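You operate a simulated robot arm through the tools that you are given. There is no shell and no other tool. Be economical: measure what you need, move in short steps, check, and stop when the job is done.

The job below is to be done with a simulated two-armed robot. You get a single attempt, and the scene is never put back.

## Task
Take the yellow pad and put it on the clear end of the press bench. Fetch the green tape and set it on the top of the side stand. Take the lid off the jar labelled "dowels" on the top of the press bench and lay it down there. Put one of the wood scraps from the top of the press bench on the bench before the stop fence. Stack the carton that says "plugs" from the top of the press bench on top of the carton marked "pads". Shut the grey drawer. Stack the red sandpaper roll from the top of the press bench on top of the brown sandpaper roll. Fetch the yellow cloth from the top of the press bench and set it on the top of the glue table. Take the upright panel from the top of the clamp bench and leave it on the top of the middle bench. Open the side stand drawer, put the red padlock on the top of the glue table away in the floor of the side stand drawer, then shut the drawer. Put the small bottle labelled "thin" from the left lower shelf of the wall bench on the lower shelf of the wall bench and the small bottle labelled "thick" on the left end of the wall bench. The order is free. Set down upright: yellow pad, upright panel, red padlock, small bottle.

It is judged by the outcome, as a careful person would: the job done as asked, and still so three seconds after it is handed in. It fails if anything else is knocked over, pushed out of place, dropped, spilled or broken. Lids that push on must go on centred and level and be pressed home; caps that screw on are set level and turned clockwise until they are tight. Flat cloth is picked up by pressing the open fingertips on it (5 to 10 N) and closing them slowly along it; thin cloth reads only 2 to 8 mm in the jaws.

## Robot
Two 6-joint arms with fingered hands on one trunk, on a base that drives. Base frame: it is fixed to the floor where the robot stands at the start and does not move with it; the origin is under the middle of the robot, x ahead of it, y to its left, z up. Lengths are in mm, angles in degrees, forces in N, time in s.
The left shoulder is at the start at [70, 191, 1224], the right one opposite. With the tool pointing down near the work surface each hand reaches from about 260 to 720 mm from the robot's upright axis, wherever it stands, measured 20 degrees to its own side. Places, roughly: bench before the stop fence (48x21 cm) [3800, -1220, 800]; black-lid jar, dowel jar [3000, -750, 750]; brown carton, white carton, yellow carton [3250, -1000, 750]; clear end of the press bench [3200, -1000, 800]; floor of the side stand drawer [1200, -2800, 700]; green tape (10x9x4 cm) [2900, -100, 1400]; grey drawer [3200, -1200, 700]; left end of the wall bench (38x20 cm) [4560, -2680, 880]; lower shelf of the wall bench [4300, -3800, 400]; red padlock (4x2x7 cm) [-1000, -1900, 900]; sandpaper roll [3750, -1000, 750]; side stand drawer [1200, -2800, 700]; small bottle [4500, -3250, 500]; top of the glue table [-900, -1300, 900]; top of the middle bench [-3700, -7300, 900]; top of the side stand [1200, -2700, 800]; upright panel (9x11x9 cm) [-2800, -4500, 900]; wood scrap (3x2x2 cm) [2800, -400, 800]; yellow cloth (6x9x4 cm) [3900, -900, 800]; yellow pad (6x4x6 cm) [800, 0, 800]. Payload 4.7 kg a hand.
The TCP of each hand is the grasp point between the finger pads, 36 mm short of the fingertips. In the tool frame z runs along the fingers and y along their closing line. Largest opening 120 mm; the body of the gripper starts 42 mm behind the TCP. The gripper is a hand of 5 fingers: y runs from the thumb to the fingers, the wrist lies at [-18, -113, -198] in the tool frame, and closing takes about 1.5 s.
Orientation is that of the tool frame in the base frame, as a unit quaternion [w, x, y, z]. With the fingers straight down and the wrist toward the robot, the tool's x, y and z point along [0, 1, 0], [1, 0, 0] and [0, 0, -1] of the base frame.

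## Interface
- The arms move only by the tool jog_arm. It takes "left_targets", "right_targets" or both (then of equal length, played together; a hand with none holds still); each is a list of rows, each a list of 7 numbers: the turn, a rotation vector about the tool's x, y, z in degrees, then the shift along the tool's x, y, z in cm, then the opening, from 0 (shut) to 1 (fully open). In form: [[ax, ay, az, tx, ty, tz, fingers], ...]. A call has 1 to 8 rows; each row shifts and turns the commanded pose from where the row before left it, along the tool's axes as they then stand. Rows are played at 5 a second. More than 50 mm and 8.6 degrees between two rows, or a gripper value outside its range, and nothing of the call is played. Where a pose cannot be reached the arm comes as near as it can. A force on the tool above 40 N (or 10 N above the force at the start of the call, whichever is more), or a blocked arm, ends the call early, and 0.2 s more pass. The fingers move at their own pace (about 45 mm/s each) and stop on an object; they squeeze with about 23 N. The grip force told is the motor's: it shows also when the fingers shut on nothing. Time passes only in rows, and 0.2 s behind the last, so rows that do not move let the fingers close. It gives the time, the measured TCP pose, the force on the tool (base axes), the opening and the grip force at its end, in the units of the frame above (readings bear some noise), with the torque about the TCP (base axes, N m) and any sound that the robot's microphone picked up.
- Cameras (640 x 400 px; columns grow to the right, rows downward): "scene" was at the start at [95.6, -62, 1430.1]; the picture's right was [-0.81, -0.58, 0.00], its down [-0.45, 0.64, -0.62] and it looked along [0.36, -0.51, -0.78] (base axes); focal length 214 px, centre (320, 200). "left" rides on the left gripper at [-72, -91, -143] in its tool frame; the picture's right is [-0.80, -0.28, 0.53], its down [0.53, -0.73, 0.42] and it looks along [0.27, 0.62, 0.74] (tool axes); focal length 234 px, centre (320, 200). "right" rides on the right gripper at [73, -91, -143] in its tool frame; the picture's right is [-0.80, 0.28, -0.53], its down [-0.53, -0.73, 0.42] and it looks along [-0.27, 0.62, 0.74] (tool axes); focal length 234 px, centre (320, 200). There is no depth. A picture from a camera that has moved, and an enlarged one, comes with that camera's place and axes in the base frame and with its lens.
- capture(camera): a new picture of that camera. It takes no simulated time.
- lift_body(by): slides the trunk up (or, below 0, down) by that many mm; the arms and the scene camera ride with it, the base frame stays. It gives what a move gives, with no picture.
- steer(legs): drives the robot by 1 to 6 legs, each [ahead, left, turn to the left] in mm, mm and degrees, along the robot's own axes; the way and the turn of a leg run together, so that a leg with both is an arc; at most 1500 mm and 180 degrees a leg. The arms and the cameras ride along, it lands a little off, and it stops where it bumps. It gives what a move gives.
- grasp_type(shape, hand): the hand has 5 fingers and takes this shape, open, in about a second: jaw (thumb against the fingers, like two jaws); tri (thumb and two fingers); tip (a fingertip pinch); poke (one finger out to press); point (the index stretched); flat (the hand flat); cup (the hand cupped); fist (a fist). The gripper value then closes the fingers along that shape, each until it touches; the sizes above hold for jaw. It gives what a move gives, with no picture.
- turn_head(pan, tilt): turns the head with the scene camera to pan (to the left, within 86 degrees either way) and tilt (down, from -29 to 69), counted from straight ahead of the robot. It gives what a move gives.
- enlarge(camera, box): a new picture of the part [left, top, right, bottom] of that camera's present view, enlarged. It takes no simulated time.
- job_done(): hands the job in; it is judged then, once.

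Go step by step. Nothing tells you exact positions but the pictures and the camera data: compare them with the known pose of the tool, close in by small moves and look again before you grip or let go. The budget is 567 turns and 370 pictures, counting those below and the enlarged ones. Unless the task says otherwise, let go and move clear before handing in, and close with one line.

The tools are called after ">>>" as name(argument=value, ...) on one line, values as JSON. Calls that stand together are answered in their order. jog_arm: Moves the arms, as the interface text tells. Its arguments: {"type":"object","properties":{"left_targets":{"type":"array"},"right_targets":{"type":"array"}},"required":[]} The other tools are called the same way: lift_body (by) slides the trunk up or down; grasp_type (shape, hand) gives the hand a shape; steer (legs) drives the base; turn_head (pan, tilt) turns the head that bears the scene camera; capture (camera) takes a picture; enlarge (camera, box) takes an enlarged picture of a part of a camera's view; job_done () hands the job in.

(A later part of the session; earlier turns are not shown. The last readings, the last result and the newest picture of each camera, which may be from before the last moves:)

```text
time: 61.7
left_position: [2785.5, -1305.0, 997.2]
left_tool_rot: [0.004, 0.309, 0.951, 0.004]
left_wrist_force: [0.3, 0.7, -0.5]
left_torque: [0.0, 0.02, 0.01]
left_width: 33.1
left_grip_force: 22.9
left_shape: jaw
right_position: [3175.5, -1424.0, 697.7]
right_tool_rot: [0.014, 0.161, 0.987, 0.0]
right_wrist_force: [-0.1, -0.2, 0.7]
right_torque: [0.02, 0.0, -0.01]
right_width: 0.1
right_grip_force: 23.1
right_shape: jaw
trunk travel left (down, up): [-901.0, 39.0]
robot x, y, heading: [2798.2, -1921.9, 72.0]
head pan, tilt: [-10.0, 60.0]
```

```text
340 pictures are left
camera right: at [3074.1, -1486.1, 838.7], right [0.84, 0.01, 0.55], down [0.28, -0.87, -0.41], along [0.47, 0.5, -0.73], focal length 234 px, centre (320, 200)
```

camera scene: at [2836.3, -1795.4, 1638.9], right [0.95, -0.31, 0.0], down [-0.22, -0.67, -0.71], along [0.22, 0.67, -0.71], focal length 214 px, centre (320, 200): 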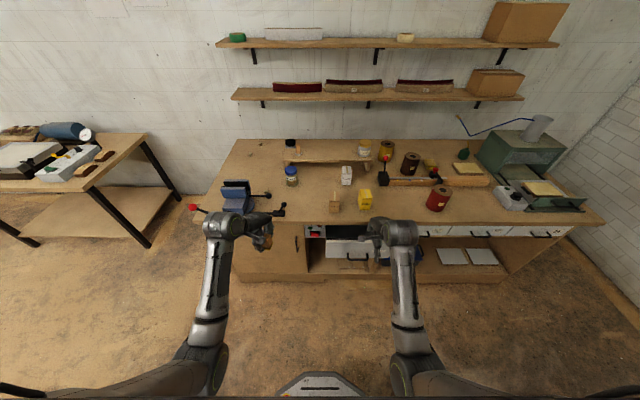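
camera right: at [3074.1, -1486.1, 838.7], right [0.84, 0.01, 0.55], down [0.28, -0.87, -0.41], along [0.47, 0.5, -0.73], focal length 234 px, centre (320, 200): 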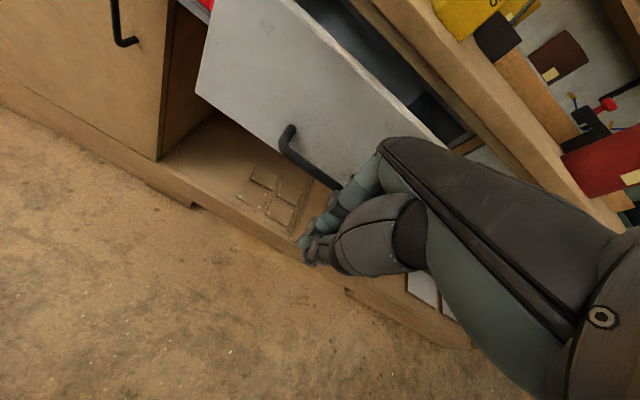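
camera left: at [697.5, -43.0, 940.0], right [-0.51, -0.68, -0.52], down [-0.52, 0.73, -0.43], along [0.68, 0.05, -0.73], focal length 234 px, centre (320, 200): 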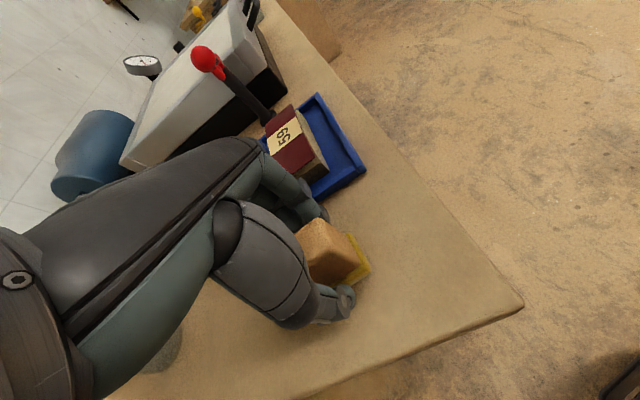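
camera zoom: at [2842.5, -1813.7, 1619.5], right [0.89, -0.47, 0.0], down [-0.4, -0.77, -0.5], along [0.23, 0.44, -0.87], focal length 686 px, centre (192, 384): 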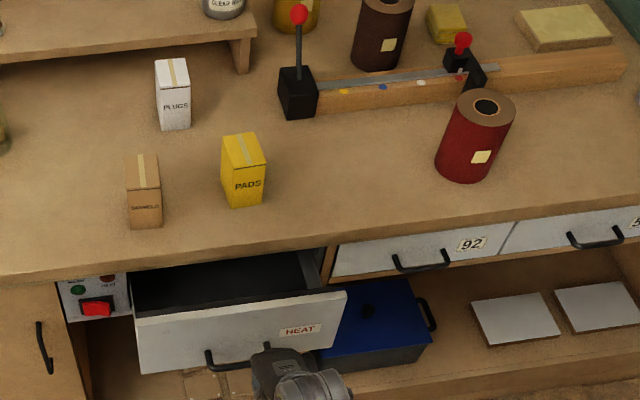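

>>> jog_arm(right_targets=[[0, 0, 0, 3, 0, -1.0, 0], [0, 0, 0, 0, 4, 0, 0], [0, 0, 0, 0, 4, 0, 0], [0, 0, 0, 0, 3, 0, 0]])

>>> jog_arm(right_targets=[[0, 0, 0, 0, 2, 0, 0], [0, 0, 0, 0, 2, 0, 0], [0, 0, 0, 0, 2, 0, 0], [0, 0, 0, 0, 2, 0, 0]])

>>> enlarge(camera="scene", box=[260, 80, 460, 205])

```text
time: 62.7
left_position: [2785.4, -1303.6, 996.6]
left_tool_rot: [0.005, 0.309, 0.951, 0.004]
left_wrist_force: [-0.3, 0.7, -0.4]
left_torque: [-0.04, -0.02, 0.0]
left_width: 32.9
left_grip_force: 23.1
left_shape: jaw
right_position: [3181.4, -1309.2, 707.9]
right_tool_rot: [0.016, 0.163, 0.987, -0.001]
right_wrist_force: [0.0, -0.6, -0.4]
right_torque: [0.05, 0.0, 0.02]
right_width: 0.1
right_grip_force: 23.2
right_shape: jaw
trunk travel left (down, up): [-901.0, 39.0]
robot x, y, heading: [2798.8, -1917.5, 72.5]
head pan, tilt: [-10.0, 60.0]
```

```text
time: 63.7
left_position: [2785.6, -1304.4, 997.1]
left_tool_rot: [0.004, 0.309, 0.951, 0.003]
left_wrist_force: [0.9, -0.3, -0.3]
left_torque: [0.04, -0.01, 0.02]
left_width: 33.2
left_grip_force: 23.1
left_shape: jaw
right_position: [3193.3, -1251.7, 728.7]
right_tool_rot: [0.015, 0.163, 0.987, 0.0]
right_wrist_force: [-1.1, 0.4, 0.5]
right_torque: [0.02, 0.01, -0.02]
right_width: 0.2
right_grip_force: 22.6
right_shape: jaw
right hand out of reach, approached as far as the arm can: row 3, 4
trunk travel left (down, up): [-901.0, 39.0]
robot x, y, heading: [2799.3, -1919.2, 72.4]
head pan, tilt: [-10.0, 60.0]
```

```text
3.20 times, centred on (360, 142) of scene
camera zoom: at [2842.4, -1813.6, 1619.4], right [0.89, -0.47, 0.0], down [-0.4, -0.77, -0.5], along [0.23, 0.44, -0.87], focal length 686 px, centre (192, 384)
```

zoom: 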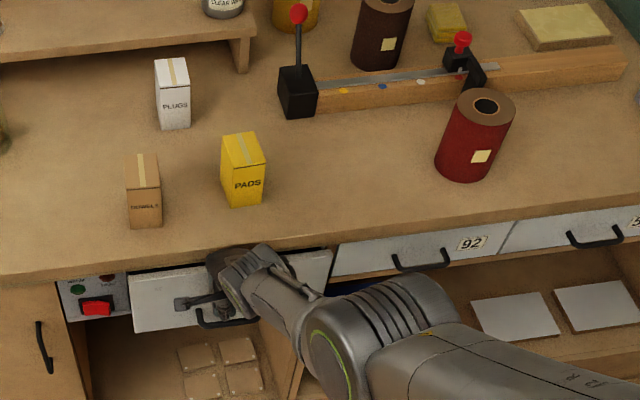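

>>> steer(legs=[[30, 0, 0]])

>>> enlarge(camera="scene", box=[260, 80, 460, 205])

>>> capture(camera="right")

```text
time: 64.5
left_position: [2789.4, -1287.2, 997.1]
left_tool_rot: [0.004, 0.31, 0.951, 0.003]
left_wrist_force: [-0.1, 0.0, -0.4]
left_torque: [-0.01, 0.0, 0.02]
left_width: 32.8
left_grip_force: 23.3
left_shape: jaw
right_position: [3198.5, -1243.6, 721.5]
right_tool_rot: [0.014, 0.164, 0.986, -0.011]
right_wrist_force: [-3.3, -13.2, 5.6]
right_torque: [1.14, -0.38, -0.18]
right_width: 0.0
right_grip_force: 22.7
right_shape: jaw
trunk travel left (down, up): [-901.0, 39.0]
robot x, y, heading: [2798.2, -1906.9, 72.1]
head pan, tilt: [-10.0, 60.0]
stopped in leg 1: the force on the tool passed its limit (the readings are from after the stop); the commanded pose is now the measured one
```

```text
3.20 times, centred on (360, 142) of scene
camera zoom: at [2847.6, -1797.3, 1619.5], right [0.88, -0.47, 0.0], down [-0.4, -0.77, -0.5], along [0.23, 0.44, -0.87], focal length 686 px, centre (192, 384)
```

zoom: 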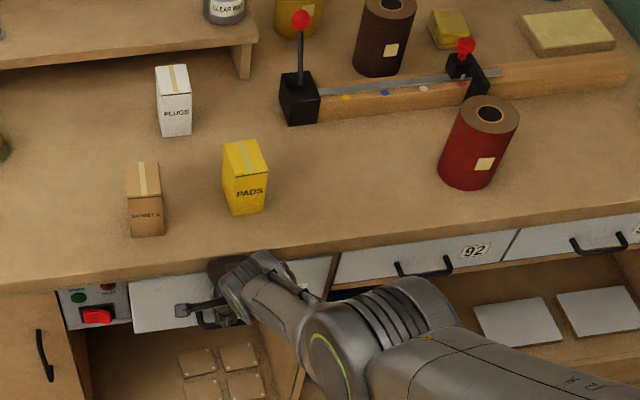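

```text
337 pictures are left
camera right: at [3096.4, -1303.1, 863.7], right [0.84, 0.02, 0.55], down [0.28, -0.87, -0.4], along [0.47, 0.48, -0.74], focal length 234 px, centre (320, 200)
```

right: 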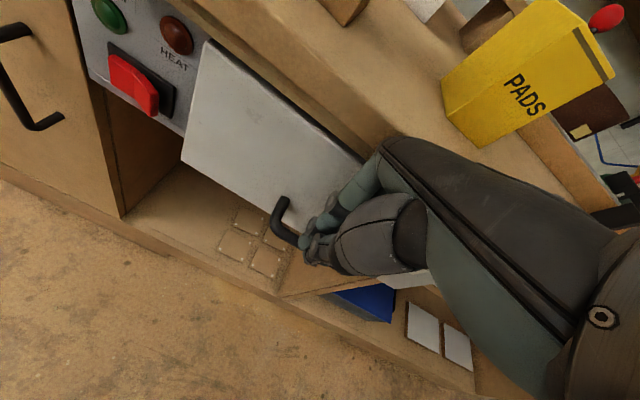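

>>> jog_arm(right_targets=[[0, 0, 0, 0, -4, 0, 0], [0, 0, 0, 0, -4, 0, 0], [0, 0, 0, 0, -4, 0, 0]])

>>> enlarge(camera="scene", box=[270, 135, 430, 215])

>>> capture(camera="right")

```text
time: 65.3
left_position: [2790.3, -1287.4, 998.2]
left_tool_rot: [0.004, 0.309, 0.951, 0.004]
left_wrist_force: [-0.1, -0.5, -0.1]
left_torque: [-0.03, -0.03, -0.02]
left_width: 33.0
left_grip_force: 23.2
left_shape: jaw
right_position: [3158.3, -1357.0, 725.5]
right_tool_rot: [0.014, 0.164, 0.986, -0.007]
right_wrist_force: [-0.3, -0.4, 0.1]
right_torque: [-0.02, 0.01, 0.01]
right_width: 0.0
right_grip_force: 22.9
right_shape: jaw
trunk travel left (down, up): [-901.0, 39.0]
robot x, y, heading: [2800.0, -1904.3, 72.4]
head pan, tilt: [-10.0, 60.0]
```

```text
4.00 times, centred on (350, 175) of scene
camera zoom: at [2846.9, -1798.0, 1619.5], right [0.88, -0.47, 0.0], down [-0.4, -0.77, -0.5], along [0.23, 0.44, -0.87], focal length 858 px, centre (200, 300)
```

zoom: 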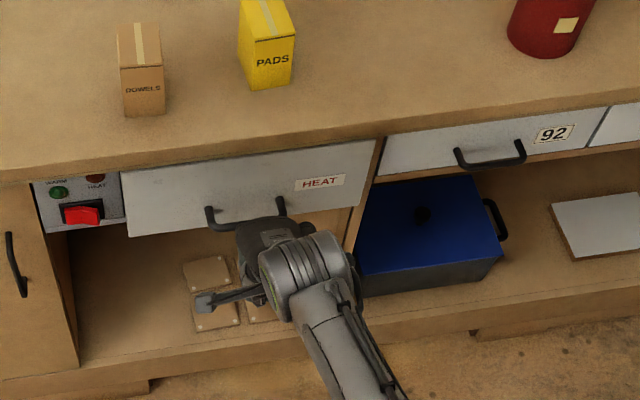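

```text
335 pictures are left
camera right: at [3056.7, -1416.4, 867.2], right [0.84, 0.02, 0.55], down [0.28, -0.87, -0.4], along [0.47, 0.49, -0.73], focal length 234 px, centre (320, 200)
```

right: 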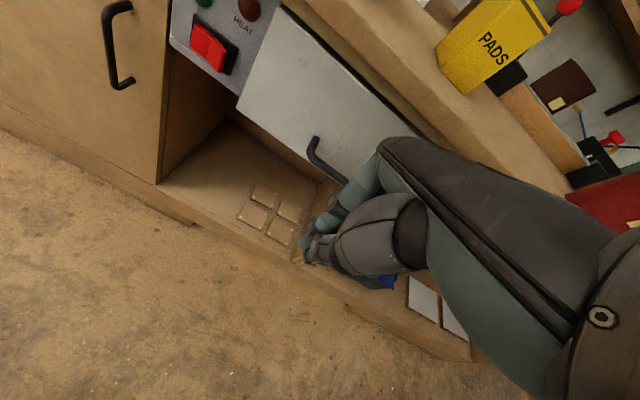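

The torque says the palm hit the bench edge rather than the drawer. I'll tilt the fingers forward about 45° and push again, lower.

>>> jog_arm(right_targets=[[-7.5, 0, 0, 0, -1, 0, 0], [-7.5, 0, 0, 0, -1, 0, 0], [-7.5, 0, 0, 0, 0, 0, 0], [-7.5, 0, 0, 0, 0, 0, 0], [-7.5, 0, 0, 0, 0, 0, 0], [-7.5, 0, 0, 0, 0, 0, 0]])

>>> enlarge(camera="scene", box=[270, 135, 430, 215])

```text
time: 66.7
left_position: [2790.0, -1286.3, 996.6]
left_tool_rot: [0.004, 0.31, 0.951, 0.002]
left_wrist_force: [0.3, -0.9, -0.7]
left_torque: [-0.02, 0.02, 0.02]
left_width: 33.1
left_grip_force: 23.7
left_shape: jaw
right_position: [3162.9, -1379.5, 718.7]
right_tool_rot: [0.072, 0.175, 0.953, 0.238]
right_wrist_force: [-0.6, 0.2, 0.6]
right_torque: [-0.01, -0.03, 0.0]
right_width: 0.2
right_grip_force: 22.7
right_shape: jaw
right hand out of reach, approached as far as the arm can: row 5, 6
trunk travel left (down, up): [-901.0, 39.0]
robot x, y, heading: [2799.6, -1904.2, 72.3]
head pan, tilt: [-10.0, 60.0]
```

```text
4.00 times, centred on (350, 175) of scene
camera zoom: at [2848.0, -1796.7, 1619.4], right [0.88, -0.47, 0.0], down [-0.4, -0.77, -0.5], along [0.23, 0.44, -0.87], focal length 858 px, centre (200, 300)
```

zoom: 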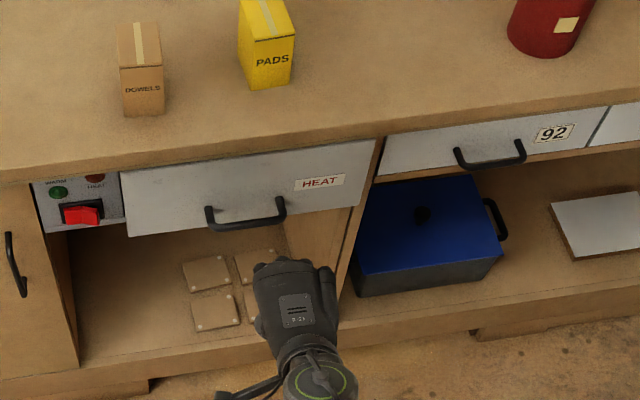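

>>> steer(legs=[[110, 0, 0]])

>>> enlarge(camera="scene", box=[270, 155, 430, 235])

```text
time: 67.9
left_position: [2824.0, -1183.2, 996.8]
left_tool_rot: [0.004, 0.31, 0.951, 0.004]
left_wrist_force: [-0.6, -0.1, -1.3]
left_torque: [-0.01, -0.03, -0.02]
left_width: 33.1
left_grip_force: 23.0
left_shape: jaw
right_position: [3198.8, -1274.2, 719.3]
right_tool_rot: [0.072, 0.175, 0.953, 0.238]
right_wrist_force: [-1.0, 0.0, 0.0]
right_torque: [0.02, 0.03, -0.02]
right_width: 0.2
right_grip_force: 22.6
right_shape: jaw
trunk travel left (down, up): [-901.0, 39.0]
robot x, y, heading: [2835.5, -1798.3, 72.3]
head pan, tilt: [-10.0, 60.0]
```

```text
4.00 times, centred on (350, 195) of scene
camera zoom: at [2881.5, -1692.3, 1619.5], right [0.88, -0.47, 0.0], down [-0.4, -0.77, -0.5], along [0.23, 0.44, -0.87], focal length 858 px, centre (200, 220)
```

zoom: 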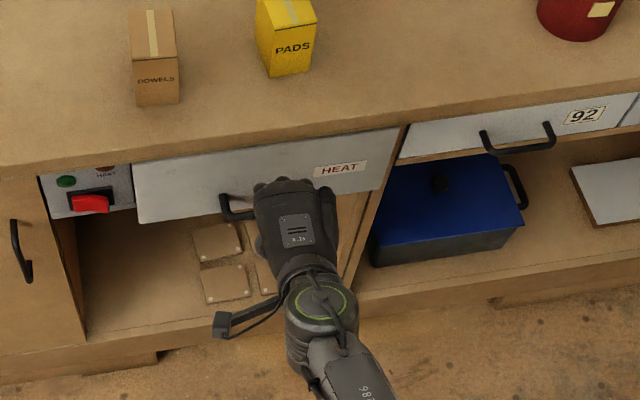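

>>> jog_arm(right_targets=[[0, 0, 0, 0.5, 1.75, 0.95, 0], [0, 0, 0, 0, 1.3, 0.7, 0], [0, 0, 0, 0, 1.3, 0.7, 0], [0, 0, 0, 0, 1.3, 0.7, 0], [0, 0, 0, 0, 1.3, 0.7, 0]])

>>> enlarge(camera="scene", box=[270, 155, 430, 235])

```text
time: 69.0
left_position: [2825.4, -1183.7, 997.8]
left_tool_rot: [0.004, 0.31, 0.951, 0.002]
left_wrist_force: [0.0, -0.1, -0.8]
left_torque: [-0.04, -0.02, 0.02]
left_width: 33.0
left_grip_force: 23.0
left_shape: jaw
right_position: [3216.4, -1218.0, 709.3]
right_tool_rot: [0.069, 0.177, 0.955, 0.23]
right_wrist_force: [-4.1, -10.9, -0.6]
right_torque: [0.51, -0.18, -0.12]
right_width: 0.1
right_grip_force: 23.4
right_shape: jaw
trunk travel left (down, up): [-901.0, 39.0]
robot x, y, heading: [2834.7, -1800.1, 72.3]
head pan, tilt: [-10.0, 60.0]
stopped in row 5 (right hand): the force on the tool passed its limit (the readings are from after the stop); the commanded pose is now the measured one
```

```text
4.00 times, centred on (350, 195) of scene
camera zoom: at [2881.3, -1693.3, 1619.5], right [0.88, -0.47, 0.0], down [-0.4, -0.77, -0.5], along [0.23, 0.44, -0.87], focal length 858 px, centre (200, 220)
```

zoom: 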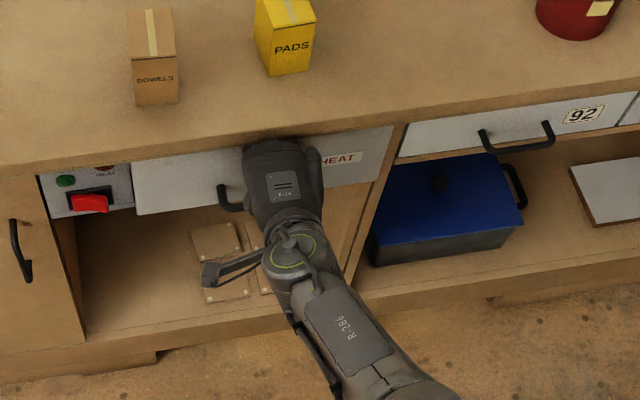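

>>> jog_arm(right_targets=[[0, 0, 0, -1, -3.5, -1.9, 0], [0, 0, 0, 0, -2.4, 4.4, 0], [0, 0, 0, 0, -0.5, 0.9, 0], [0, 0, 0, 0, 1.75, 0.95, 0], [0, 0, 0, 0, 1.3, 0.7, 0], [0, 0, 0, 0, 1.3, 0.7, 0], [0, 0, 0, 0, 1.3, 0.7, 0], [0, 0, 0, 0, 1.3, 0.7, 0]])

>>> enlarge(camera="scene", box=[270, 155, 430, 235])

```text
refused: row 2 steps farther than a row can; nothing moved
```

```text
4.00 times, centred on (350, 195) of scene
camera zoom: at [2881.3, -1693.3, 1619.5], right [0.88, -0.47, 0.0], down [-0.4, -0.77, -0.5], along [0.23, 0.44, -0.87], focal length 858 px, centre (200, 220)
```

zoom: 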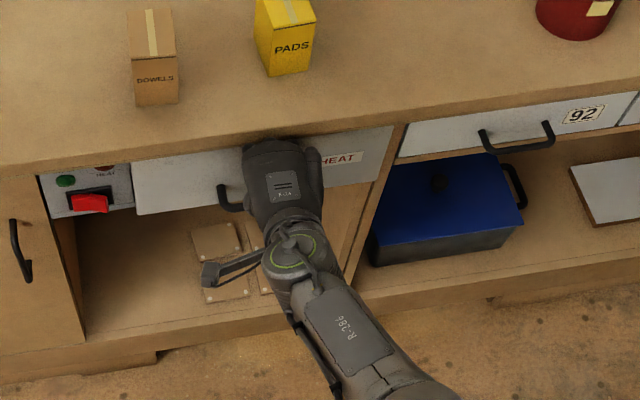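

>>> jog_arm(right_targets=[[0, 0, 0, -1, -3.5, -1.9, 0], [0, 0, 0, 0, -2.2, 4.0, 0], [0, 0, 0, 0, -0.6, 1.2, 0], [0, 0, 0, 0, 1.75, 0.95, 0], [0, 0, 0, 0, 1.3, 0.7, 0], [0, 0, 0, 0, 1.3, 0.7, 0], [0, 0, 0, 0, 1.3, 0.7, 0]])

>>> enlarge(camera="scene", box=[270, 155, 430, 235])

```text
time: 70.2
left_position: [2823.3, -1185.7, 998.1]
left_tool_rot: [0.004, 0.31, 0.951, 0.003]
left_wrist_force: [-0.7, -0.6, -0.9]
left_torque: [-0.01, 0.0, -0.01]
left_width: 33.1
left_grip_force: 23.1
left_shape: jaw
right_position: [3220.3, -1246.0, 650.4]
right_tool_rot: [0.069, 0.177, 0.956, 0.222]
right_wrist_force: [-7.2, -23.3, 15.6]
right_torque: [0.4, -0.41, -0.35]
right_width: 0.0
right_grip_force: 23.8
right_shape: jaw
right hand out of reach, approached as far as the arm can: row 5
trunk travel left (down, up): [-901.0, 39.0]
robot x, y, heading: [2834.5, -1803.0, 72.3]
head pan, tilt: [-10.0, 60.0]
stopped in row 5 (right hand): the force on the tool passed its limit (the readings are from after the stop); the commanded pose is now the measured one
```

```text
4.00 times, centred on (350, 195) of scene
camera zoom: at [2879.4, -1697.0, 1620.1], right [0.88, -0.47, 0.0], down [-0.41, -0.76, -0.5], along [0.24, 0.44, -0.86], focal length 858 px, centre (200, 220)
```

zoom: 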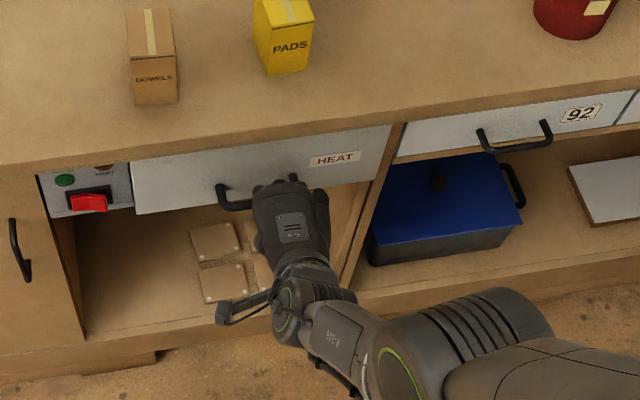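

The drawer is shut: a direct push on its handle reached the force limit with no movement. I'll retract the right hand and set it upright again.

>>> jog_arm(right_targets=[[0, 0, 0, 0, -3.5, -1.9, 0], [0, 0, 0, 0, -3.5, -1.9, 0], [0, 0, 0, 0, -3.5, -1.9, 0], [6.65, 1, -0.8, 0, 0, 0, 0.5], [6.65, 1, -0.8, 0, 0, 0, 1], [6.65, 1, -0.8, 0, 0, 0, 1], [6.65, 1, -0.8, 0, 0, 0, 1]])

>>> jog_arm(right_targets=[[0, 0, 0, 0, 0, -4.8, 1], [0, 0, 0, 0, 0, -4.8, 1], [0, 0, 0, 0, 0, -4.8, 1], [0, 0, 0, 0, 0, -4.8, 1], [0, 0, 0, 0, 0, -4.8, 1], [0, 0, 0, 0, 0, -4.8, 1]])

>>> turn_head(pan=0, tilt=50)

>>> capture(camera="scene")

```text
time: 72.0
left_position: [2824.8, -1183.2, 995.3]
left_tool_rot: [0.003, 0.31, 0.951, 0.003]
left_wrist_force: [0.2, 0.0, -0.5]
left_torque: [0.02, -0.04, -0.04]
left_width: 32.9
left_grip_force: 23.3
left_shape: jaw
right_position: [3217.4, -1359.6, 659.8]
right_tool_rot: [0.148, 0.13, 0.978, 0.072]
right_wrist_force: [-0.2, -0.2, 0.7]
right_torque: [0.01, 0.0, 0.01]
right_width: 84.6
right_grip_force: 0.1
right_shape: jaw
right hand out of reach, approached as far as the arm can: row 5, 6
trunk travel left (down, up): [-901.0, 39.0]
robot x, y, heading: [2834.5, -1801.1, 72.2]
head pan, tilt: [-10.0, 60.0]
stopped in row 7 (right hand): the arm was blocked; the commanded pose is now the measured one
```

```text
time: 73.1
left_position: [2824.0, -1183.4, 997.4]
left_tool_rot: [0.003, 0.311, 0.95, 0.003]
left_wrist_force: [-0.2, 0.8, -0.1]
left_torque: [0.04, -0.04, -0.03]
left_width: 32.8
left_grip_force: 23.2
left_shape: jaw
right_position: [3246.5, -1402.6, 838.3]
right_tool_rot: [0.237, 0.098, 0.965, 0.062]
right_wrist_force: [0.8, 0.4, -0.3]
right_torque: [0.02, 0.01, 0.01]
right_width: 119.9
right_grip_force: 0.0
right_shape: jaw
right hand out of reach, approached as far as the arm can: row 5
trunk travel left (down, up): [-901.0, 39.0]
robot x, y, heading: [2833.0, -1798.5, 72.3]
head pan, tilt: [-10.0, 60.0]
stopped in row 5 (right hand): the arm was blocked; the commanded pose is now the measured one
```

```text
time: 73.8
left_position: [2826.3, -1183.7, 996.9]
left_tool_rot: [0.005, 0.312, 0.95, 0.003]
left_wrist_force: [-0.3, 0.4, -1.1]
left_torque: [-0.01, 0.0, -0.03]
left_width: 32.9
left_grip_force: 23.6
left_shape: jaw
right_position: [3246.7, -1402.7, 837.2]
right_tool_rot: [0.237, 0.098, 0.964, 0.062]
right_wrist_force: [0.3, -0.3, -0.8]
right_torque: [-0.01, 0.01, 0.04]
right_width: 119.6
right_grip_force: 0.1
right_shape: jaw
trunk travel left (down, up): [-901.0, 39.0]
robot x, y, heading: [2835.6, -1799.8, 72.0]
head pan, tilt: [0.0, 50.0]
```

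```text
329 pictures are left
camera scene: at [2874.4, -1678.1, 1631.9], right [0.95, -0.31, 0.0], down [-0.24, -0.73, -0.64], along [0.2, 0.61, -0.77], focal length 214 px, centre (320, 200)
```

scene: 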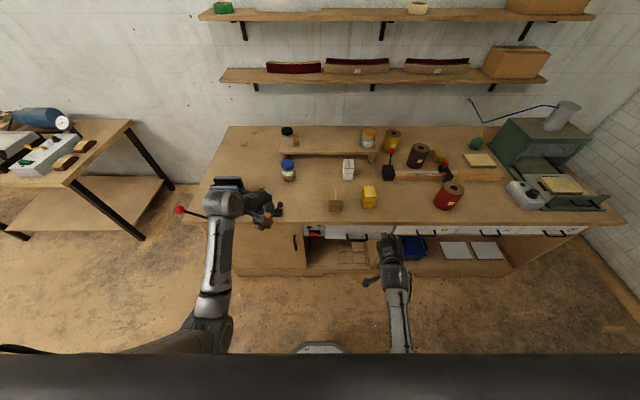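

>>> jog_arm(right_targets=[[0, 0, 0, -1.5, 2.9, -2.1, 1], [0, 0, 0, -1.5, 2.9, -2.1, 1], [0, 0, 0, -1.5, 2.9, -2.1, 1], [0, 0, 0, -1.5, 2.9, -2.1, 1], [2.85, 6.6, 1.5, 0, 0, 0, 1], [2.85, 6.6, 1.5, 0, 0, 0, 1], [2.85, 6.6, 1.5, 0, 0, 0, 1], [2.85, 6.6, 1.5, 0, 0, 0, 1]])

```text
time: 75.6
left_position: [2825.6, -1183.4, 996.8]
left_tool_rot: [0.003, 0.311, 0.95, 0.003]
left_wrist_force: [-0.1, 0.4, -1.1]
left_torque: [0.03, 0.03, 0.01]
left_width: 33.0
left_grip_force: 23.4
left_shape: jaw
right_position: [3276.5, -1307.6, 957.7]
right_tool_rot: [-0.006, 0.155, 0.988, 0.0]
right_wrist_force: [0.0, 0.1, -0.7]
right_torque: [-0.06, 0.0, -0.01]
right_width: 119.9
right_grip_force: 0.1
right_shape: jaw
trunk travel left (down, up): [-901.0, 39.0]
robot x, y, heading: [2833.5, -1802.1, 71.9]
head pan, tilt: [0.0, 50.0]
```

>>> jog_arm(left_targets=[[0, 0, 0, 0, 0, -3, 0], [0, 0, 0, 0, 0, -3, 0], [0, 0, 0, 0, 0, 0, 0], [0, 0, 0, 0, 0, 0, 0]], right_targets=[[0, 0, 0, 0, 0, -4, 1], [0, 0, 0, 0, 0, -4, 1], [0, 0, 0, 0, 0, -4, 1], [0, 0, 0, 0, 0, -3, 1]])

>>> steer(legs=[[0, -217, 0], [270, 0, 0]])

>>> capture(camera="left")

>>> capture(camera="scene")

```text
time: 76.6
left_position: [2824.4, -1183.6, 1056.3]
left_tool_rot: [0.003, 0.311, 0.95, 0.002]
left_wrist_force: [0.9, 0.0, -0.6]
left_torque: [0.03, -0.01, -0.03]
left_width: 33.0
left_grip_force: 23.0
left_shape: jaw
right_position: [3277.4, -1306.4, 1108.7]
right_tool_rot: [-0.003, 0.154, 0.988, 0.0]
right_wrist_force: [0.0, -0.3, -0.2]
right_torque: [0.03, 0.02, -0.02]
right_width: 119.9
right_grip_force: 0.1
right_shape: jaw
trunk travel left (down, up): [-901.0, 39.0]
robot x, y, heading: [2833.1, -1799.1, 72.0]
head pan, tilt: [0.0, 50.0]
```

```text
time: 79.8
left_position: [3115.5, -994.5, 1056.6]
left_tool_rot: [0.004, 0.311, 0.95, 0.004]
left_wrist_force: [0.0, 0.2, 0.4]
left_torque: [0.04, 0.0, -0.02]
left_width: 32.6
left_grip_force: 22.4
left_shape: jaw
right_position: [3567.9, -1118.0, 1109.6]
right_tool_rot: [-0.004, 0.154, 0.988, 0.001]
right_wrist_force: [0.8, -0.1, -0.2]
right_torque: [-0.02, 0.03, 0.03]
right_width: 120.2
right_grip_force: 0.0
right_shape: jaw
trunk travel left (down, up): [-901.0, 39.0]
robot x, y, heading: [3117.9, -1610.0, 72.0]
head pan, tilt: [0.0, 50.0]
```

```text
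328 pictures are left
camera left: at [3119.6, -1111.8, 1199.9], right [0.49, -0.7, -0.52], down [-0.86, -0.27, -0.43], along [0.16, 0.66, -0.73], focal length 234 px, centre (320, 200)
```

left: 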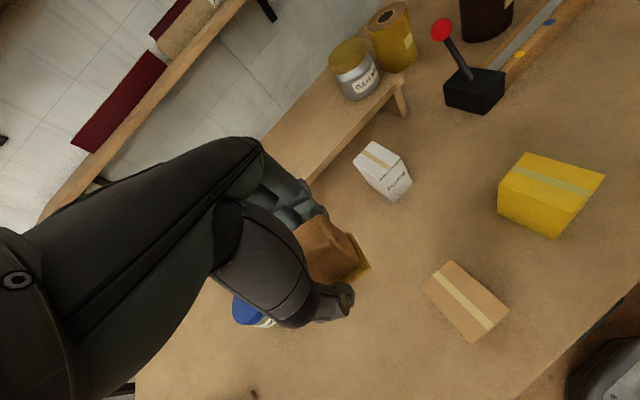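

```text
327 pictures are left
camera scene: at [3163.5, -1490.1, 1632.2], right [0.95, -0.31, 0.0], down [-0.24, -0.73, -0.64], along [0.2, 0.61, -0.77], focal length 214 px, centre (320, 200)
```

scene: 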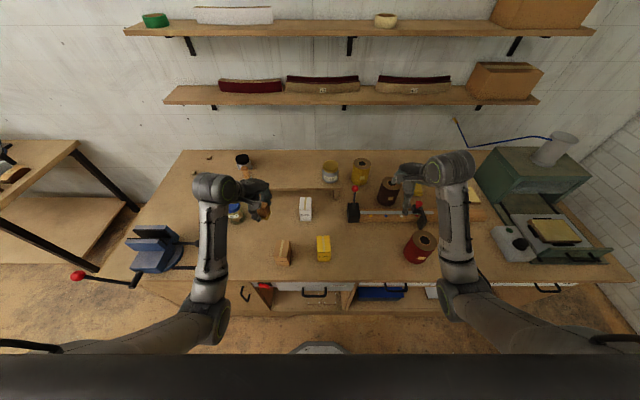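

>>> jog_arm(left_targets=[[0, 0, 0, 2.1, 3.84, 0, 0], [0, 0, 0, 0, 0, 4.5, 0], [0, 0, 0, 0, 0, 4.5, 0], [0, 0, 0, 0, 0, 4.5, 0], [0, 0, 0, 0, 0, 4.0, 0]])

>>> capture(camera="left")

>>> enlarge(camera="scene", box=[200, 170, 360, 280])

```text
time: 81.0
left_position: [3121.4, -950.4, 881.2]
left_tool_rot: [0.004, 0.312, 0.95, 0.002]
left_wrist_force: [0.3, -0.5, 0.1]
left_torque: [-0.02, 0.02, 0.01]
left_width: 32.6
left_grip_force: 23.2
left_shape: jaw
right_position: [3568.2, -1117.1, 1109.5]
right_tool_rot: [-0.004, 0.154, 0.988, 0.0]
right_wrist_force: [-0.4, 0.3, -0.4]
right_torque: [0.01, 0.04, -0.03]
right_width: 119.8
right_grip_force: 0.0
right_shape: jaw
trunk travel left (down, up): [-901.0, 39.0]
robot x, y, heading: [3124.2, -1610.4, 72.2]
head pan, tilt: [0.0, 50.0]
```

```text
326 pictures are left
camera left: at [3125.8, -1067.3, 1024.5], right [0.49, -0.7, -0.52], down [-0.86, -0.27, -0.43], along [0.16, 0.66, -0.73], focal length 234 px, centre (320, 200)
```

left: 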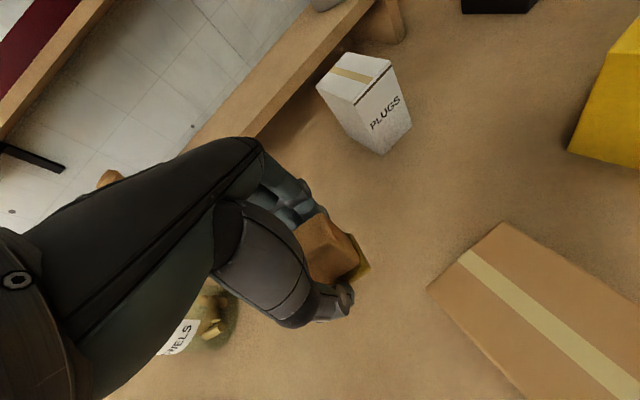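

```text
3.64 times, centred on (280, 225) of scene
camera zoom: at [3163.7, -1488.8, 1632.1], right [0.95, -0.31, 0.0], down [-0.24, -0.73, -0.64], along [0.2, 0.61, -0.77], focal length 780 px, centre (466, 109)
```

zoom: 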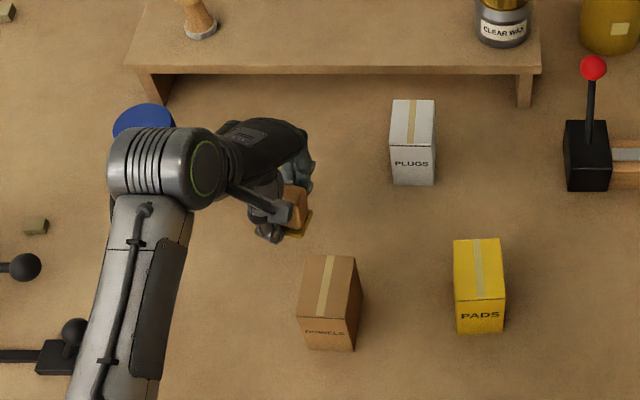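

>>> jog_arm(left_targets=[[0, 0, 0, 0, 0, 1.5, 0], [0, 0, 0, 0, 0, 1, 0], [0, 0, 0, 0, 0, 0.4, 0], [0, 0, 0, 0, 0, 0.4, 0], [0, 0, 0, 0, 0, 0.3, 0]])

```text
time: 82.2
left_position: [3123.0, -950.9, 845.3]
left_tool_rot: [0.004, 0.311, 0.95, 0.002]
left_wrist_force: [-0.1, 0.1, -0.9]
left_torque: [0.02, 0.01, 0.03]
left_width: 32.8
left_grip_force: 22.9
left_shape: jaw
right_position: [3566.7, -1118.2, 1108.4]
right_tool_rot: [-0.004, 0.156, 0.988, 0.0]
right_wrist_force: [0.8, 0.7, -0.1]
right_torque: [0.01, -0.01, 0.0]
right_width: 120.1
right_grip_force: 0.2
right_shape: jaw
trunk travel left (down, up): [-901.0, 39.0]
robot x, y, heading: [3123.8, -1608.7, 72.0]
head pan, tilt: [0.0, 50.0]
```

>>> jog_arm(left_targets=[[0, 0, 0, 0, 0, 0.3, 0], [0, 0, 0, 0, 0, 0.3, 0], [0, 0, 0, 0, 0, 0.3, 0], [0, 0, 0, 0, 0, 0.3, 0]])

```text
time: 83.2
left_position: [3123.7, -947.9, 838.0]
left_tool_rot: [0.003, 0.312, 0.95, 0.007]
left_wrist_force: [-2.0, 1.4, 18.4]
left_torque: [-0.01, 0.06, 0.02]
left_width: 33.9
left_grip_force: 23.0
left_shape: jaw
right_position: [3567.8, -1120.1, 1111.5]
right_tool_rot: [-0.005, 0.154, 0.988, 0.002]
right_wrist_force: [-0.5, 0.0, 0.1]
right_torque: [0.0, 0.02, 0.0]
right_width: 119.7
right_grip_force: 0.1
right_shape: jaw
trunk travel left (down, up): [-901.0, 39.0]
robot x, y, heading: [3123.6, -1609.3, 72.0]
head pan, tilt: [0.0, 50.0]
```

>>> jog_arm(left_targets=[[0, 0, 0, 0, 0, -0.3, 0], [0, 0, 0, 0, 0, 0, 0.45], [0, 0, 0, 0, 0, 0, 0.5], [0, 0, 0, 0, 0, 0, 0.5], [0, 0, 0, 0, 0, -2, 0.5], [0, 0, 0, 0, 0, -4, 0.5], [0, 0, 0, 0, 0, -4, 0.5]])

>>> capture(camera="left")

```text
time: 84.8
left_position: [3121.4, -950.5, 935.7]
left_tool_rot: [0.004, 0.312, 0.95, 0.001]
left_wrist_force: [-1.1, 0.5, 0.2]
left_torque: [0.02, 0.04, 0.03]
left_width: 60.0
left_grip_force: 0.0
left_shape: jaw
right_position: [3567.1, -1118.2, 1107.8]
right_tool_rot: [-0.004, 0.154, 0.988, 0.0]
right_wrist_force: [-0.2, -0.1, 0.3]
right_torque: [0.01, -0.03, 0.01]
right_width: 120.2
right_grip_force: 0.1
right_shape: jaw
trunk travel left (down, up): [-901.0, 39.0]
robot x, y, heading: [3126.4, -1609.3, 72.1]
head pan, tilt: [0.0, 50.0]
```

```text
324 pictures are left
camera left: at [3125.8, -1066.6, 1079.8], right [0.49, -0.7, -0.52], down [-0.86, -0.28, -0.43], along [0.16, 0.66, -0.74], focal length 234 px, centre (320, 200)
```

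left: 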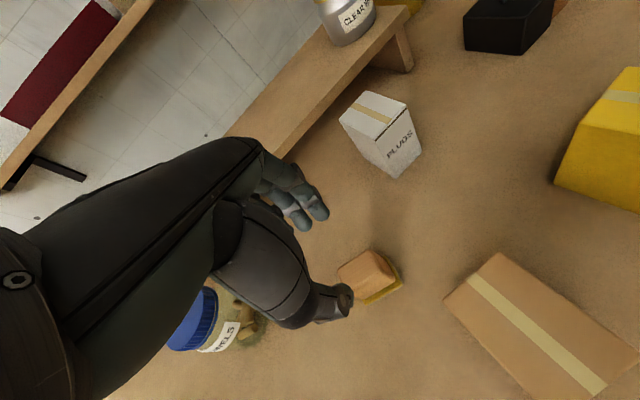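

The pad stands upright. Next is the dowel jar lid: I'll raise the left hand and shift the robot left.

>>> jog_arm(left_targets=[[0, 0, 0, 0, 0, -4.5, 0.6], [0, 0, 0, 0, 0, -4.5, 0.8], [0, 0, 0, 0, 0, -4.5, 1]])

>>> steer(legs=[[0, 205, 0]])

>>> capture(camera="left")

>>> enlarge(camera="scene", box=[200, 150, 400, 275])

```text
time: 85.6
left_position: [3121.6, -949.1, 1071.7]
left_tool_rot: [0.003, 0.311, 0.95, 0.002]
left_wrist_force: [-0.5, 0.3, -0.7]
left_torque: [0.01, 0.03, 0.03]
left_width: 120.0
left_grip_force: 0.0
left_shape: jaw
right_position: [3569.1, -1118.6, 1107.7]
right_tool_rot: [-0.003, 0.154, 0.988, 0.0]
right_wrist_force: [0.0, 0.2, 0.2]
right_torque: [0.03, 0.0, 0.0]
right_width: 119.7
right_grip_force: 0.0
right_shape: jaw
trunk travel left (down, up): [-901.0, 39.0]
robot x, y, heading: [3124.9, -1609.2, 71.8]
head pan, tilt: [0.0, 50.0]
```

```text
time: 87.2
left_position: [2928.9, -887.8, 1072.6]
left_tool_rot: [0.003, 0.311, 0.95, 0.002]
left_wrist_force: [0.8, -0.4, -0.1]
left_torque: [0.0, 0.04, -0.02]
left_width: 119.5
left_grip_force: 0.1
left_shape: jaw
right_position: [3376.5, -1055.8, 1107.9]
right_tool_rot: [-0.004, 0.154, 0.988, 0.001]
right_wrist_force: [0.2, 0.5, -0.3]
right_torque: [0.02, 0.01, -0.01]
right_width: 119.9
right_grip_force: 0.1
right_shape: jaw
trunk travel left (down, up): [-901.0, 39.0]
robot x, y, heading: [2932.3, -1545.7, 72.3]
head pan, tilt: [0.0, 50.0]
```

```text
323 pictures are left
camera left: at [2932.7, -1004.0, 1215.3], right [0.49, -0.7, -0.52], down [-0.86, -0.27, -0.43], along [0.16, 0.66, -0.73], focal length 234 px, centre (320, 200)
```

left: 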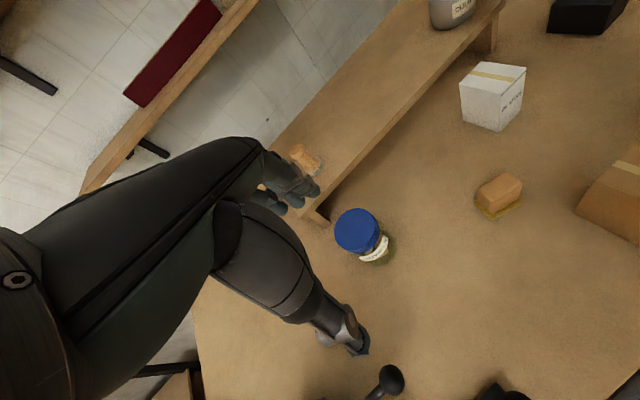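

```text
3.20 times, centred on (300, 212) of scene
camera zoom: at [2972.0, -1426.2, 1632.0], right [0.95, -0.31, 0.0], down [-0.24, -0.73, -0.64], along [0.2, 0.61, -0.77], focal length 686 px, centre (384, 160)
```

zoom: 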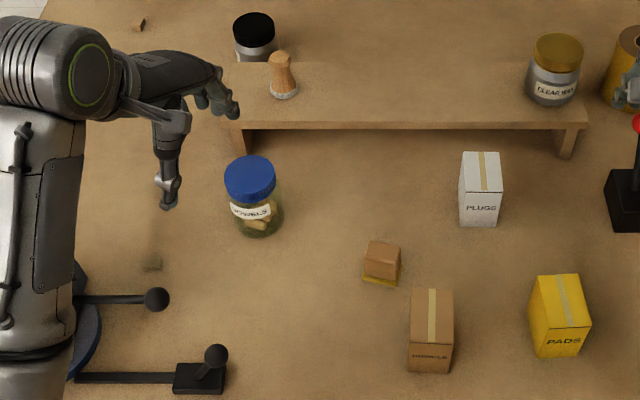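

>>> jog_arm(left_targets=[[0, 0, 0, -0.26, 3.67, 2, 1], [0, 0, 0, -0.26, 3.67, 2, 1], [0, 0, 0, 0, 0, 4, 1]])

>>> capture(camera="left")

>>> enlarge(camera="scene", box=[220, 150, 340, 225])

```text
time: 88.0
left_position: [2974.5, -829.5, 992.0]
left_tool_rot: [0.004, 0.312, 0.95, 0.003]
left_wrist_force: [-0.1, 0.0, 0.6]
left_torque: [0.01, 0.01, -0.04]
left_width: 119.6
left_grip_force: 0.1
left_shape: jaw
right_position: [3371.9, -1056.6, 1109.7]
right_tool_rot: [-0.002, 0.155, 0.988, 0.001]
right_wrist_force: [0.0, 0.5, 0.4]
right_torque: [0.0, -0.03, -0.01]
right_width: 119.9
right_grip_force: 0.1
right_shape: jaw
trunk travel left (down, up): [-901.0, 39.0]
robot x, y, heading: [2929.4, -1548.4, 72.0]
head pan, tilt: [0.0, 50.0]
```

```text
321 pictures are left
camera left: at [2977.6, -946.7, 1135.8], right [0.49, -0.7, -0.52], down [-0.86, -0.27, -0.43], along [0.16, 0.66, -0.73], focal length 234 px, centre (320, 200)
```

left: 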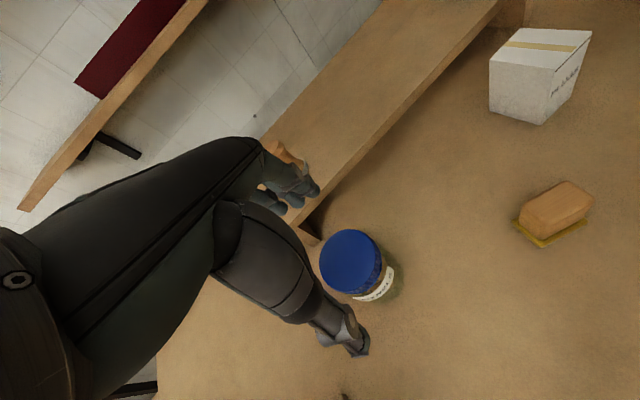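

```text
5.33 times, centred on (280, 188) of scene
camera zoom: at [2967.4, -1426.0, 1632.2], right [0.95, -0.31, 0.0], down [-0.24, -0.73, -0.64], along [0.2, 0.61, -0.77], focal length 1144 px, centre (533, 267)
```

zoom: 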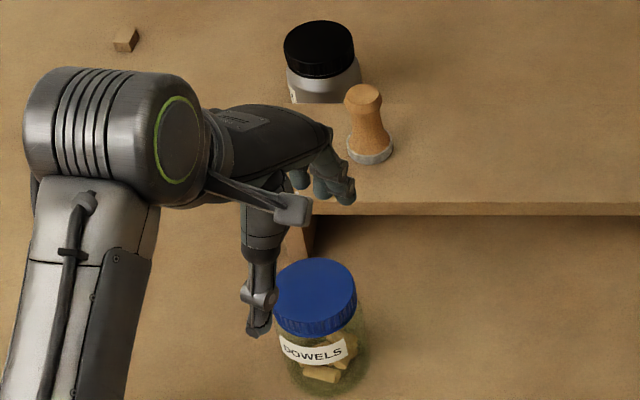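

>>> jog_arm(left_targets=[[0, 0, 0, 0, 0, 3.1, 0.85], [0, 0, 0, 0, 0, 3.0, 0.8], [0, 0, 0, 0, 0, 0, 0], [0, 0, 0, 0, 0, 0, 0], [0, 0, 0, 0, 0, 0, 0], [0, 0, 0, 0, 0, 0, 0]])

>>> capture(camera="left")

```text
time: 89.4
left_position: [2975.2, -829.8, 930.5]
left_tool_rot: [0.004, 0.312, 0.95, 0.003]
left_wrist_force: [-0.6, -0.4, -1.3]
left_torque: [-0.03, 0.02, 0.01]
left_width: 61.7
left_grip_force: 22.9
left_shape: jaw
right_position: [3374.2, -1055.2, 1107.9]
right_tool_rot: [-0.004, 0.154, 0.988, 0.001]
right_wrist_force: [0.7, -1.0, 0.3]
right_torque: [0.01, 0.01, -0.04]
right_width: 119.9
right_grip_force: 0.0
right_shape: jaw
trunk travel left (down, up): [-901.0, 39.0]
robot x, y, heading: [2934.9, -1545.6, 72.2]
head pan, tilt: [0.0, 50.0]
```

```text
319 pictures are left
camera left: at [2979.7, -946.7, 1074.4], right [0.49, -0.7, -0.52], down [-0.86, -0.27, -0.43], along [0.16, 0.66, -0.74], focal length 234 px, centre (320, 200)
```

left: 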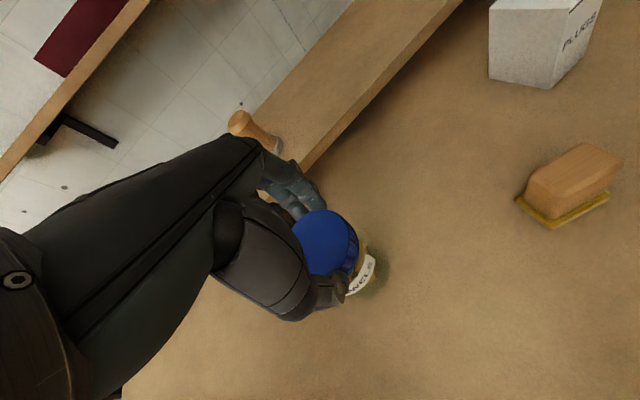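

>>> jog_arm(left_targets=[[0, 0, 0, 0, 0, -0.3, 0], [0, 0, 0, 0, 0, -0.3, 0], [0, 0, 0, 0, 0, -0.4, 0]])

>>> enlarge(camera="left", box=[270, 190, 430, 310])

>>> enlarge(camera="scene", box=[220, 150, 340, 225])

```text
time: 90.2
left_position: [2975.3, -829.2, 940.8]
left_tool_rot: [0.003, 0.312, 0.95, 0.002]
left_wrist_force: [0.5, -0.3, -3.3]
left_torque: [-0.06, -0.01, 0.0]
left_width: 61.6
left_grip_force: 23.0
left_shape: jaw
right_position: [3373.5, -1054.2, 1108.9]
right_tool_rot: [-0.003, 0.155, 0.988, 0.0]
right_wrist_force: [0.5, 0.6, 0.7]
right_torque: [-0.04, 0.02, 0.0]
right_width: 119.9
right_grip_force: 0.2
right_shape: jaw
trunk travel left (down, up): [-901.0, 39.0]
robot x, y, heading: [2928.9, -1543.7, 71.8]
head pan, tilt: [0.0, 50.0]
```

```text
3.33 times, centred on (350, 250) of left
camera zoom: at [2979.9, -946.7, 1084.4], right [0.49, -0.7, -0.52], down [-0.86, -0.27, -0.43], along [0.16, 0.66, -0.73], focal length 781 px, centre (220, 33)
```

zoom: 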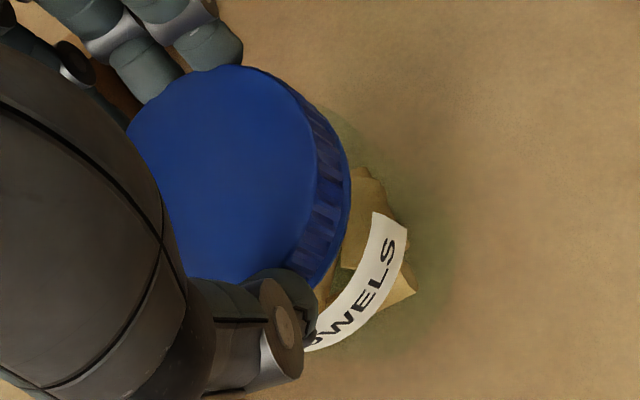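

```text
5.33 times, centred on (280, 188) of scene
camera zoom: at [2969.9, -1425.2, 1631.9], right [0.95, -0.31, 0.0], down [-0.24, -0.73, -0.64], along [0.2, 0.61, -0.77], focal length 1144 px, centre (533, 267)
```

zoom: 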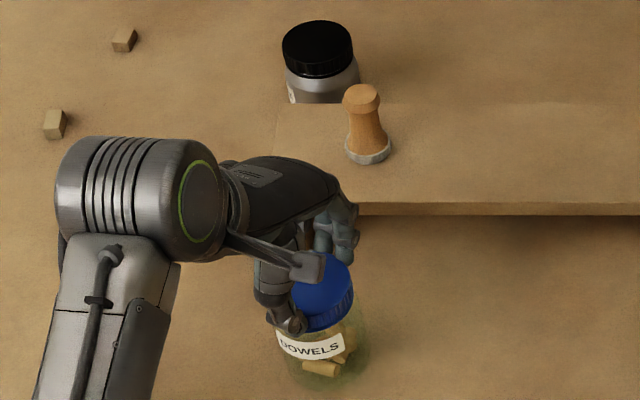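

Lifting 10 mm seems to have taken the whole jar up, so the lid screws on. I'll set it back down and try a counter-clockwise turn.

>>> jog_arm(left_targets=[[0, 0, 0, 0, 0, 0.5, 0], [0, 0, 0, 0, 0, 0.4, 0], [0, 0, 0, 0, 0, 0.2, 0]])

>>> jog_arm(left_targets=[[0, 0, -5, 0, 0, 0, 0], [0, 0, -5, 0, 0, 0, 0], [0, 0, -5, 0, 0, 0, 0], [0, 0, -5, 0, 0, 0, 0]])

>>> enlarge(camera="scene", box=[220, 150, 340, 225])

```text
time: 91.0
left_position: [2975.6, -829.9, 931.5]
left_tool_rot: [0.004, 0.311, 0.95, 0.003]
left_wrist_force: [0.8, 1.0, -0.2]
left_torque: [-0.02, -0.02, 0.0]
left_width: 61.9
left_grip_force: 23.0
left_shape: jaw
right_position: [3374.4, -1055.7, 1108.5]
right_tool_rot: [-0.003, 0.154, 0.988, 0.0]
right_wrist_force: [-0.1, 1.5, -1.1]
right_torque: [-0.03, 0.03, 0.01]
right_width: 119.8
right_grip_force: 0.1
right_shape: jaw
trunk travel left (down, up): [-901.0, 39.0]
robot x, y, heading: [2931.8, -1548.3, 71.8]
head pan, tilt: [0.0, 50.0]
```

```text
time: 92.0
left_position: [2975.8, -831.1, 930.7]
left_tool_rot: [0.004, 0.141, 0.99, 0.002]
left_wrist_force: [-0.3, -0.5, 0.6]
left_torque: [-0.06, 0.05, 0.0]
left_width: 61.9
left_grip_force: 22.8
left_shape: jaw
right_position: [3374.6, -1055.5, 1107.6]
right_tool_rot: [-0.003, 0.155, 0.988, 0.001]
right_wrist_force: [-1.1, 0.2, 0.2]
right_torque: [0.0, 0.02, 0.03]
right_width: 119.7
right_grip_force: 0.0
right_shape: jaw
trunk travel left (down, up): [-901.0, 39.0]
robot x, y, heading: [2927.9, -1546.3, 72.0]
head pan, tilt: [0.0, 50.0]
```

```text
5.33 times, centred on (280, 188) of scene
camera zoom: at [2970.3, -1425.9, 1632.0], right [0.95, -0.31, 0.0], down [-0.24, -0.73, -0.64], along [0.2, 0.61, -0.77], focal length 1144 px, centre (533, 267)
```

zoom: 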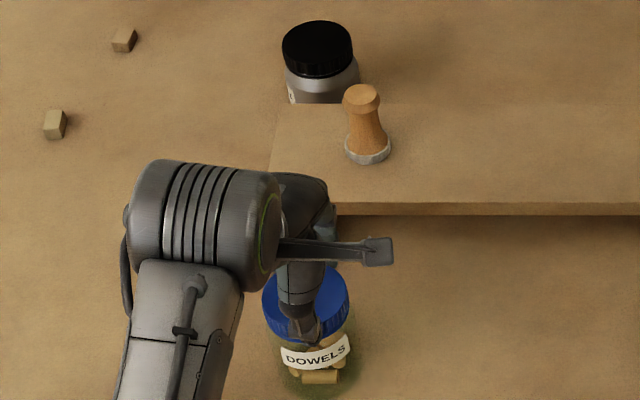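

The jar turned with the lid, so I need the right hand to hold the jar body. I'll roll the right hand so its fingers point left for a side grasp.

>>> jog_arm(right_targets=[[0, 8.5, 0, 0, 0, 0, 1], [0, 8.5, 0, 0, 0, 0, 1], [0, 8.5, 0, 0, 0, 0, 1], [0, 8.5, 0, 0, 0, 0, 1], [0, 8.5, 0, 0, 0, 0, 1], [0, 8.5, 0, 0, 0, 0, 1], [0, 8.5, 0, 0, 0, 0, 1], [0, 8.5, 0, 0, 0, 0, 1]])

>>> capture(camera="scene")

```text
time: 93.8
left_position: [2976.0, -829.6, 931.5]
left_tool_rot: [0.003, 0.142, 0.99, 0.003]
left_wrist_force: [-0.9, 0.4, 0.1]
left_torque: [-0.08, 0.03, 0.01]
left_width: 61.5
left_grip_force: 22.7
left_shape: jaw
right_position: [3374.1, -1054.6, 1108.5]
right_tool_rot: [-0.556, 0.128, 0.817, 0.087]
right_wrist_force: [-0.2, 0.0, 0.0]
right_torque: [0.0, -0.04, 0.0]
right_width: 120.2
right_grip_force: 0.0
right_shape: jaw
trunk travel left (down, up): [-901.0, 39.0]
robot x, y, heading: [2929.2, -1546.4, 72.4]
head pan, tilt: [0.0, 50.0]
```

```text
315 pictures are left
camera scene: at [2970.1, -1425.6, 1632.0], right [0.95, -0.31, 0.0], down [-0.24, -0.73, -0.64], along [0.2, 0.61, -0.77], focal length 214 px, centre (320, 200)
```

scene: 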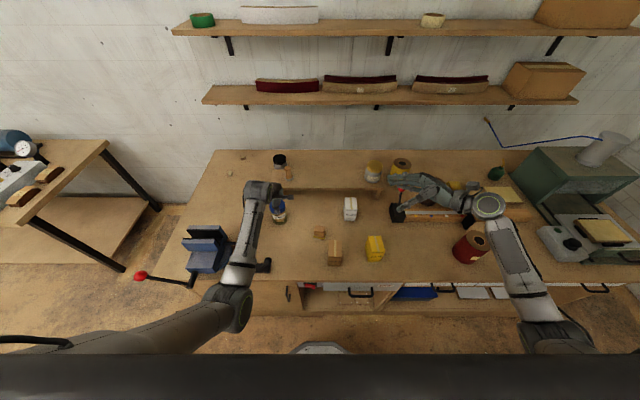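

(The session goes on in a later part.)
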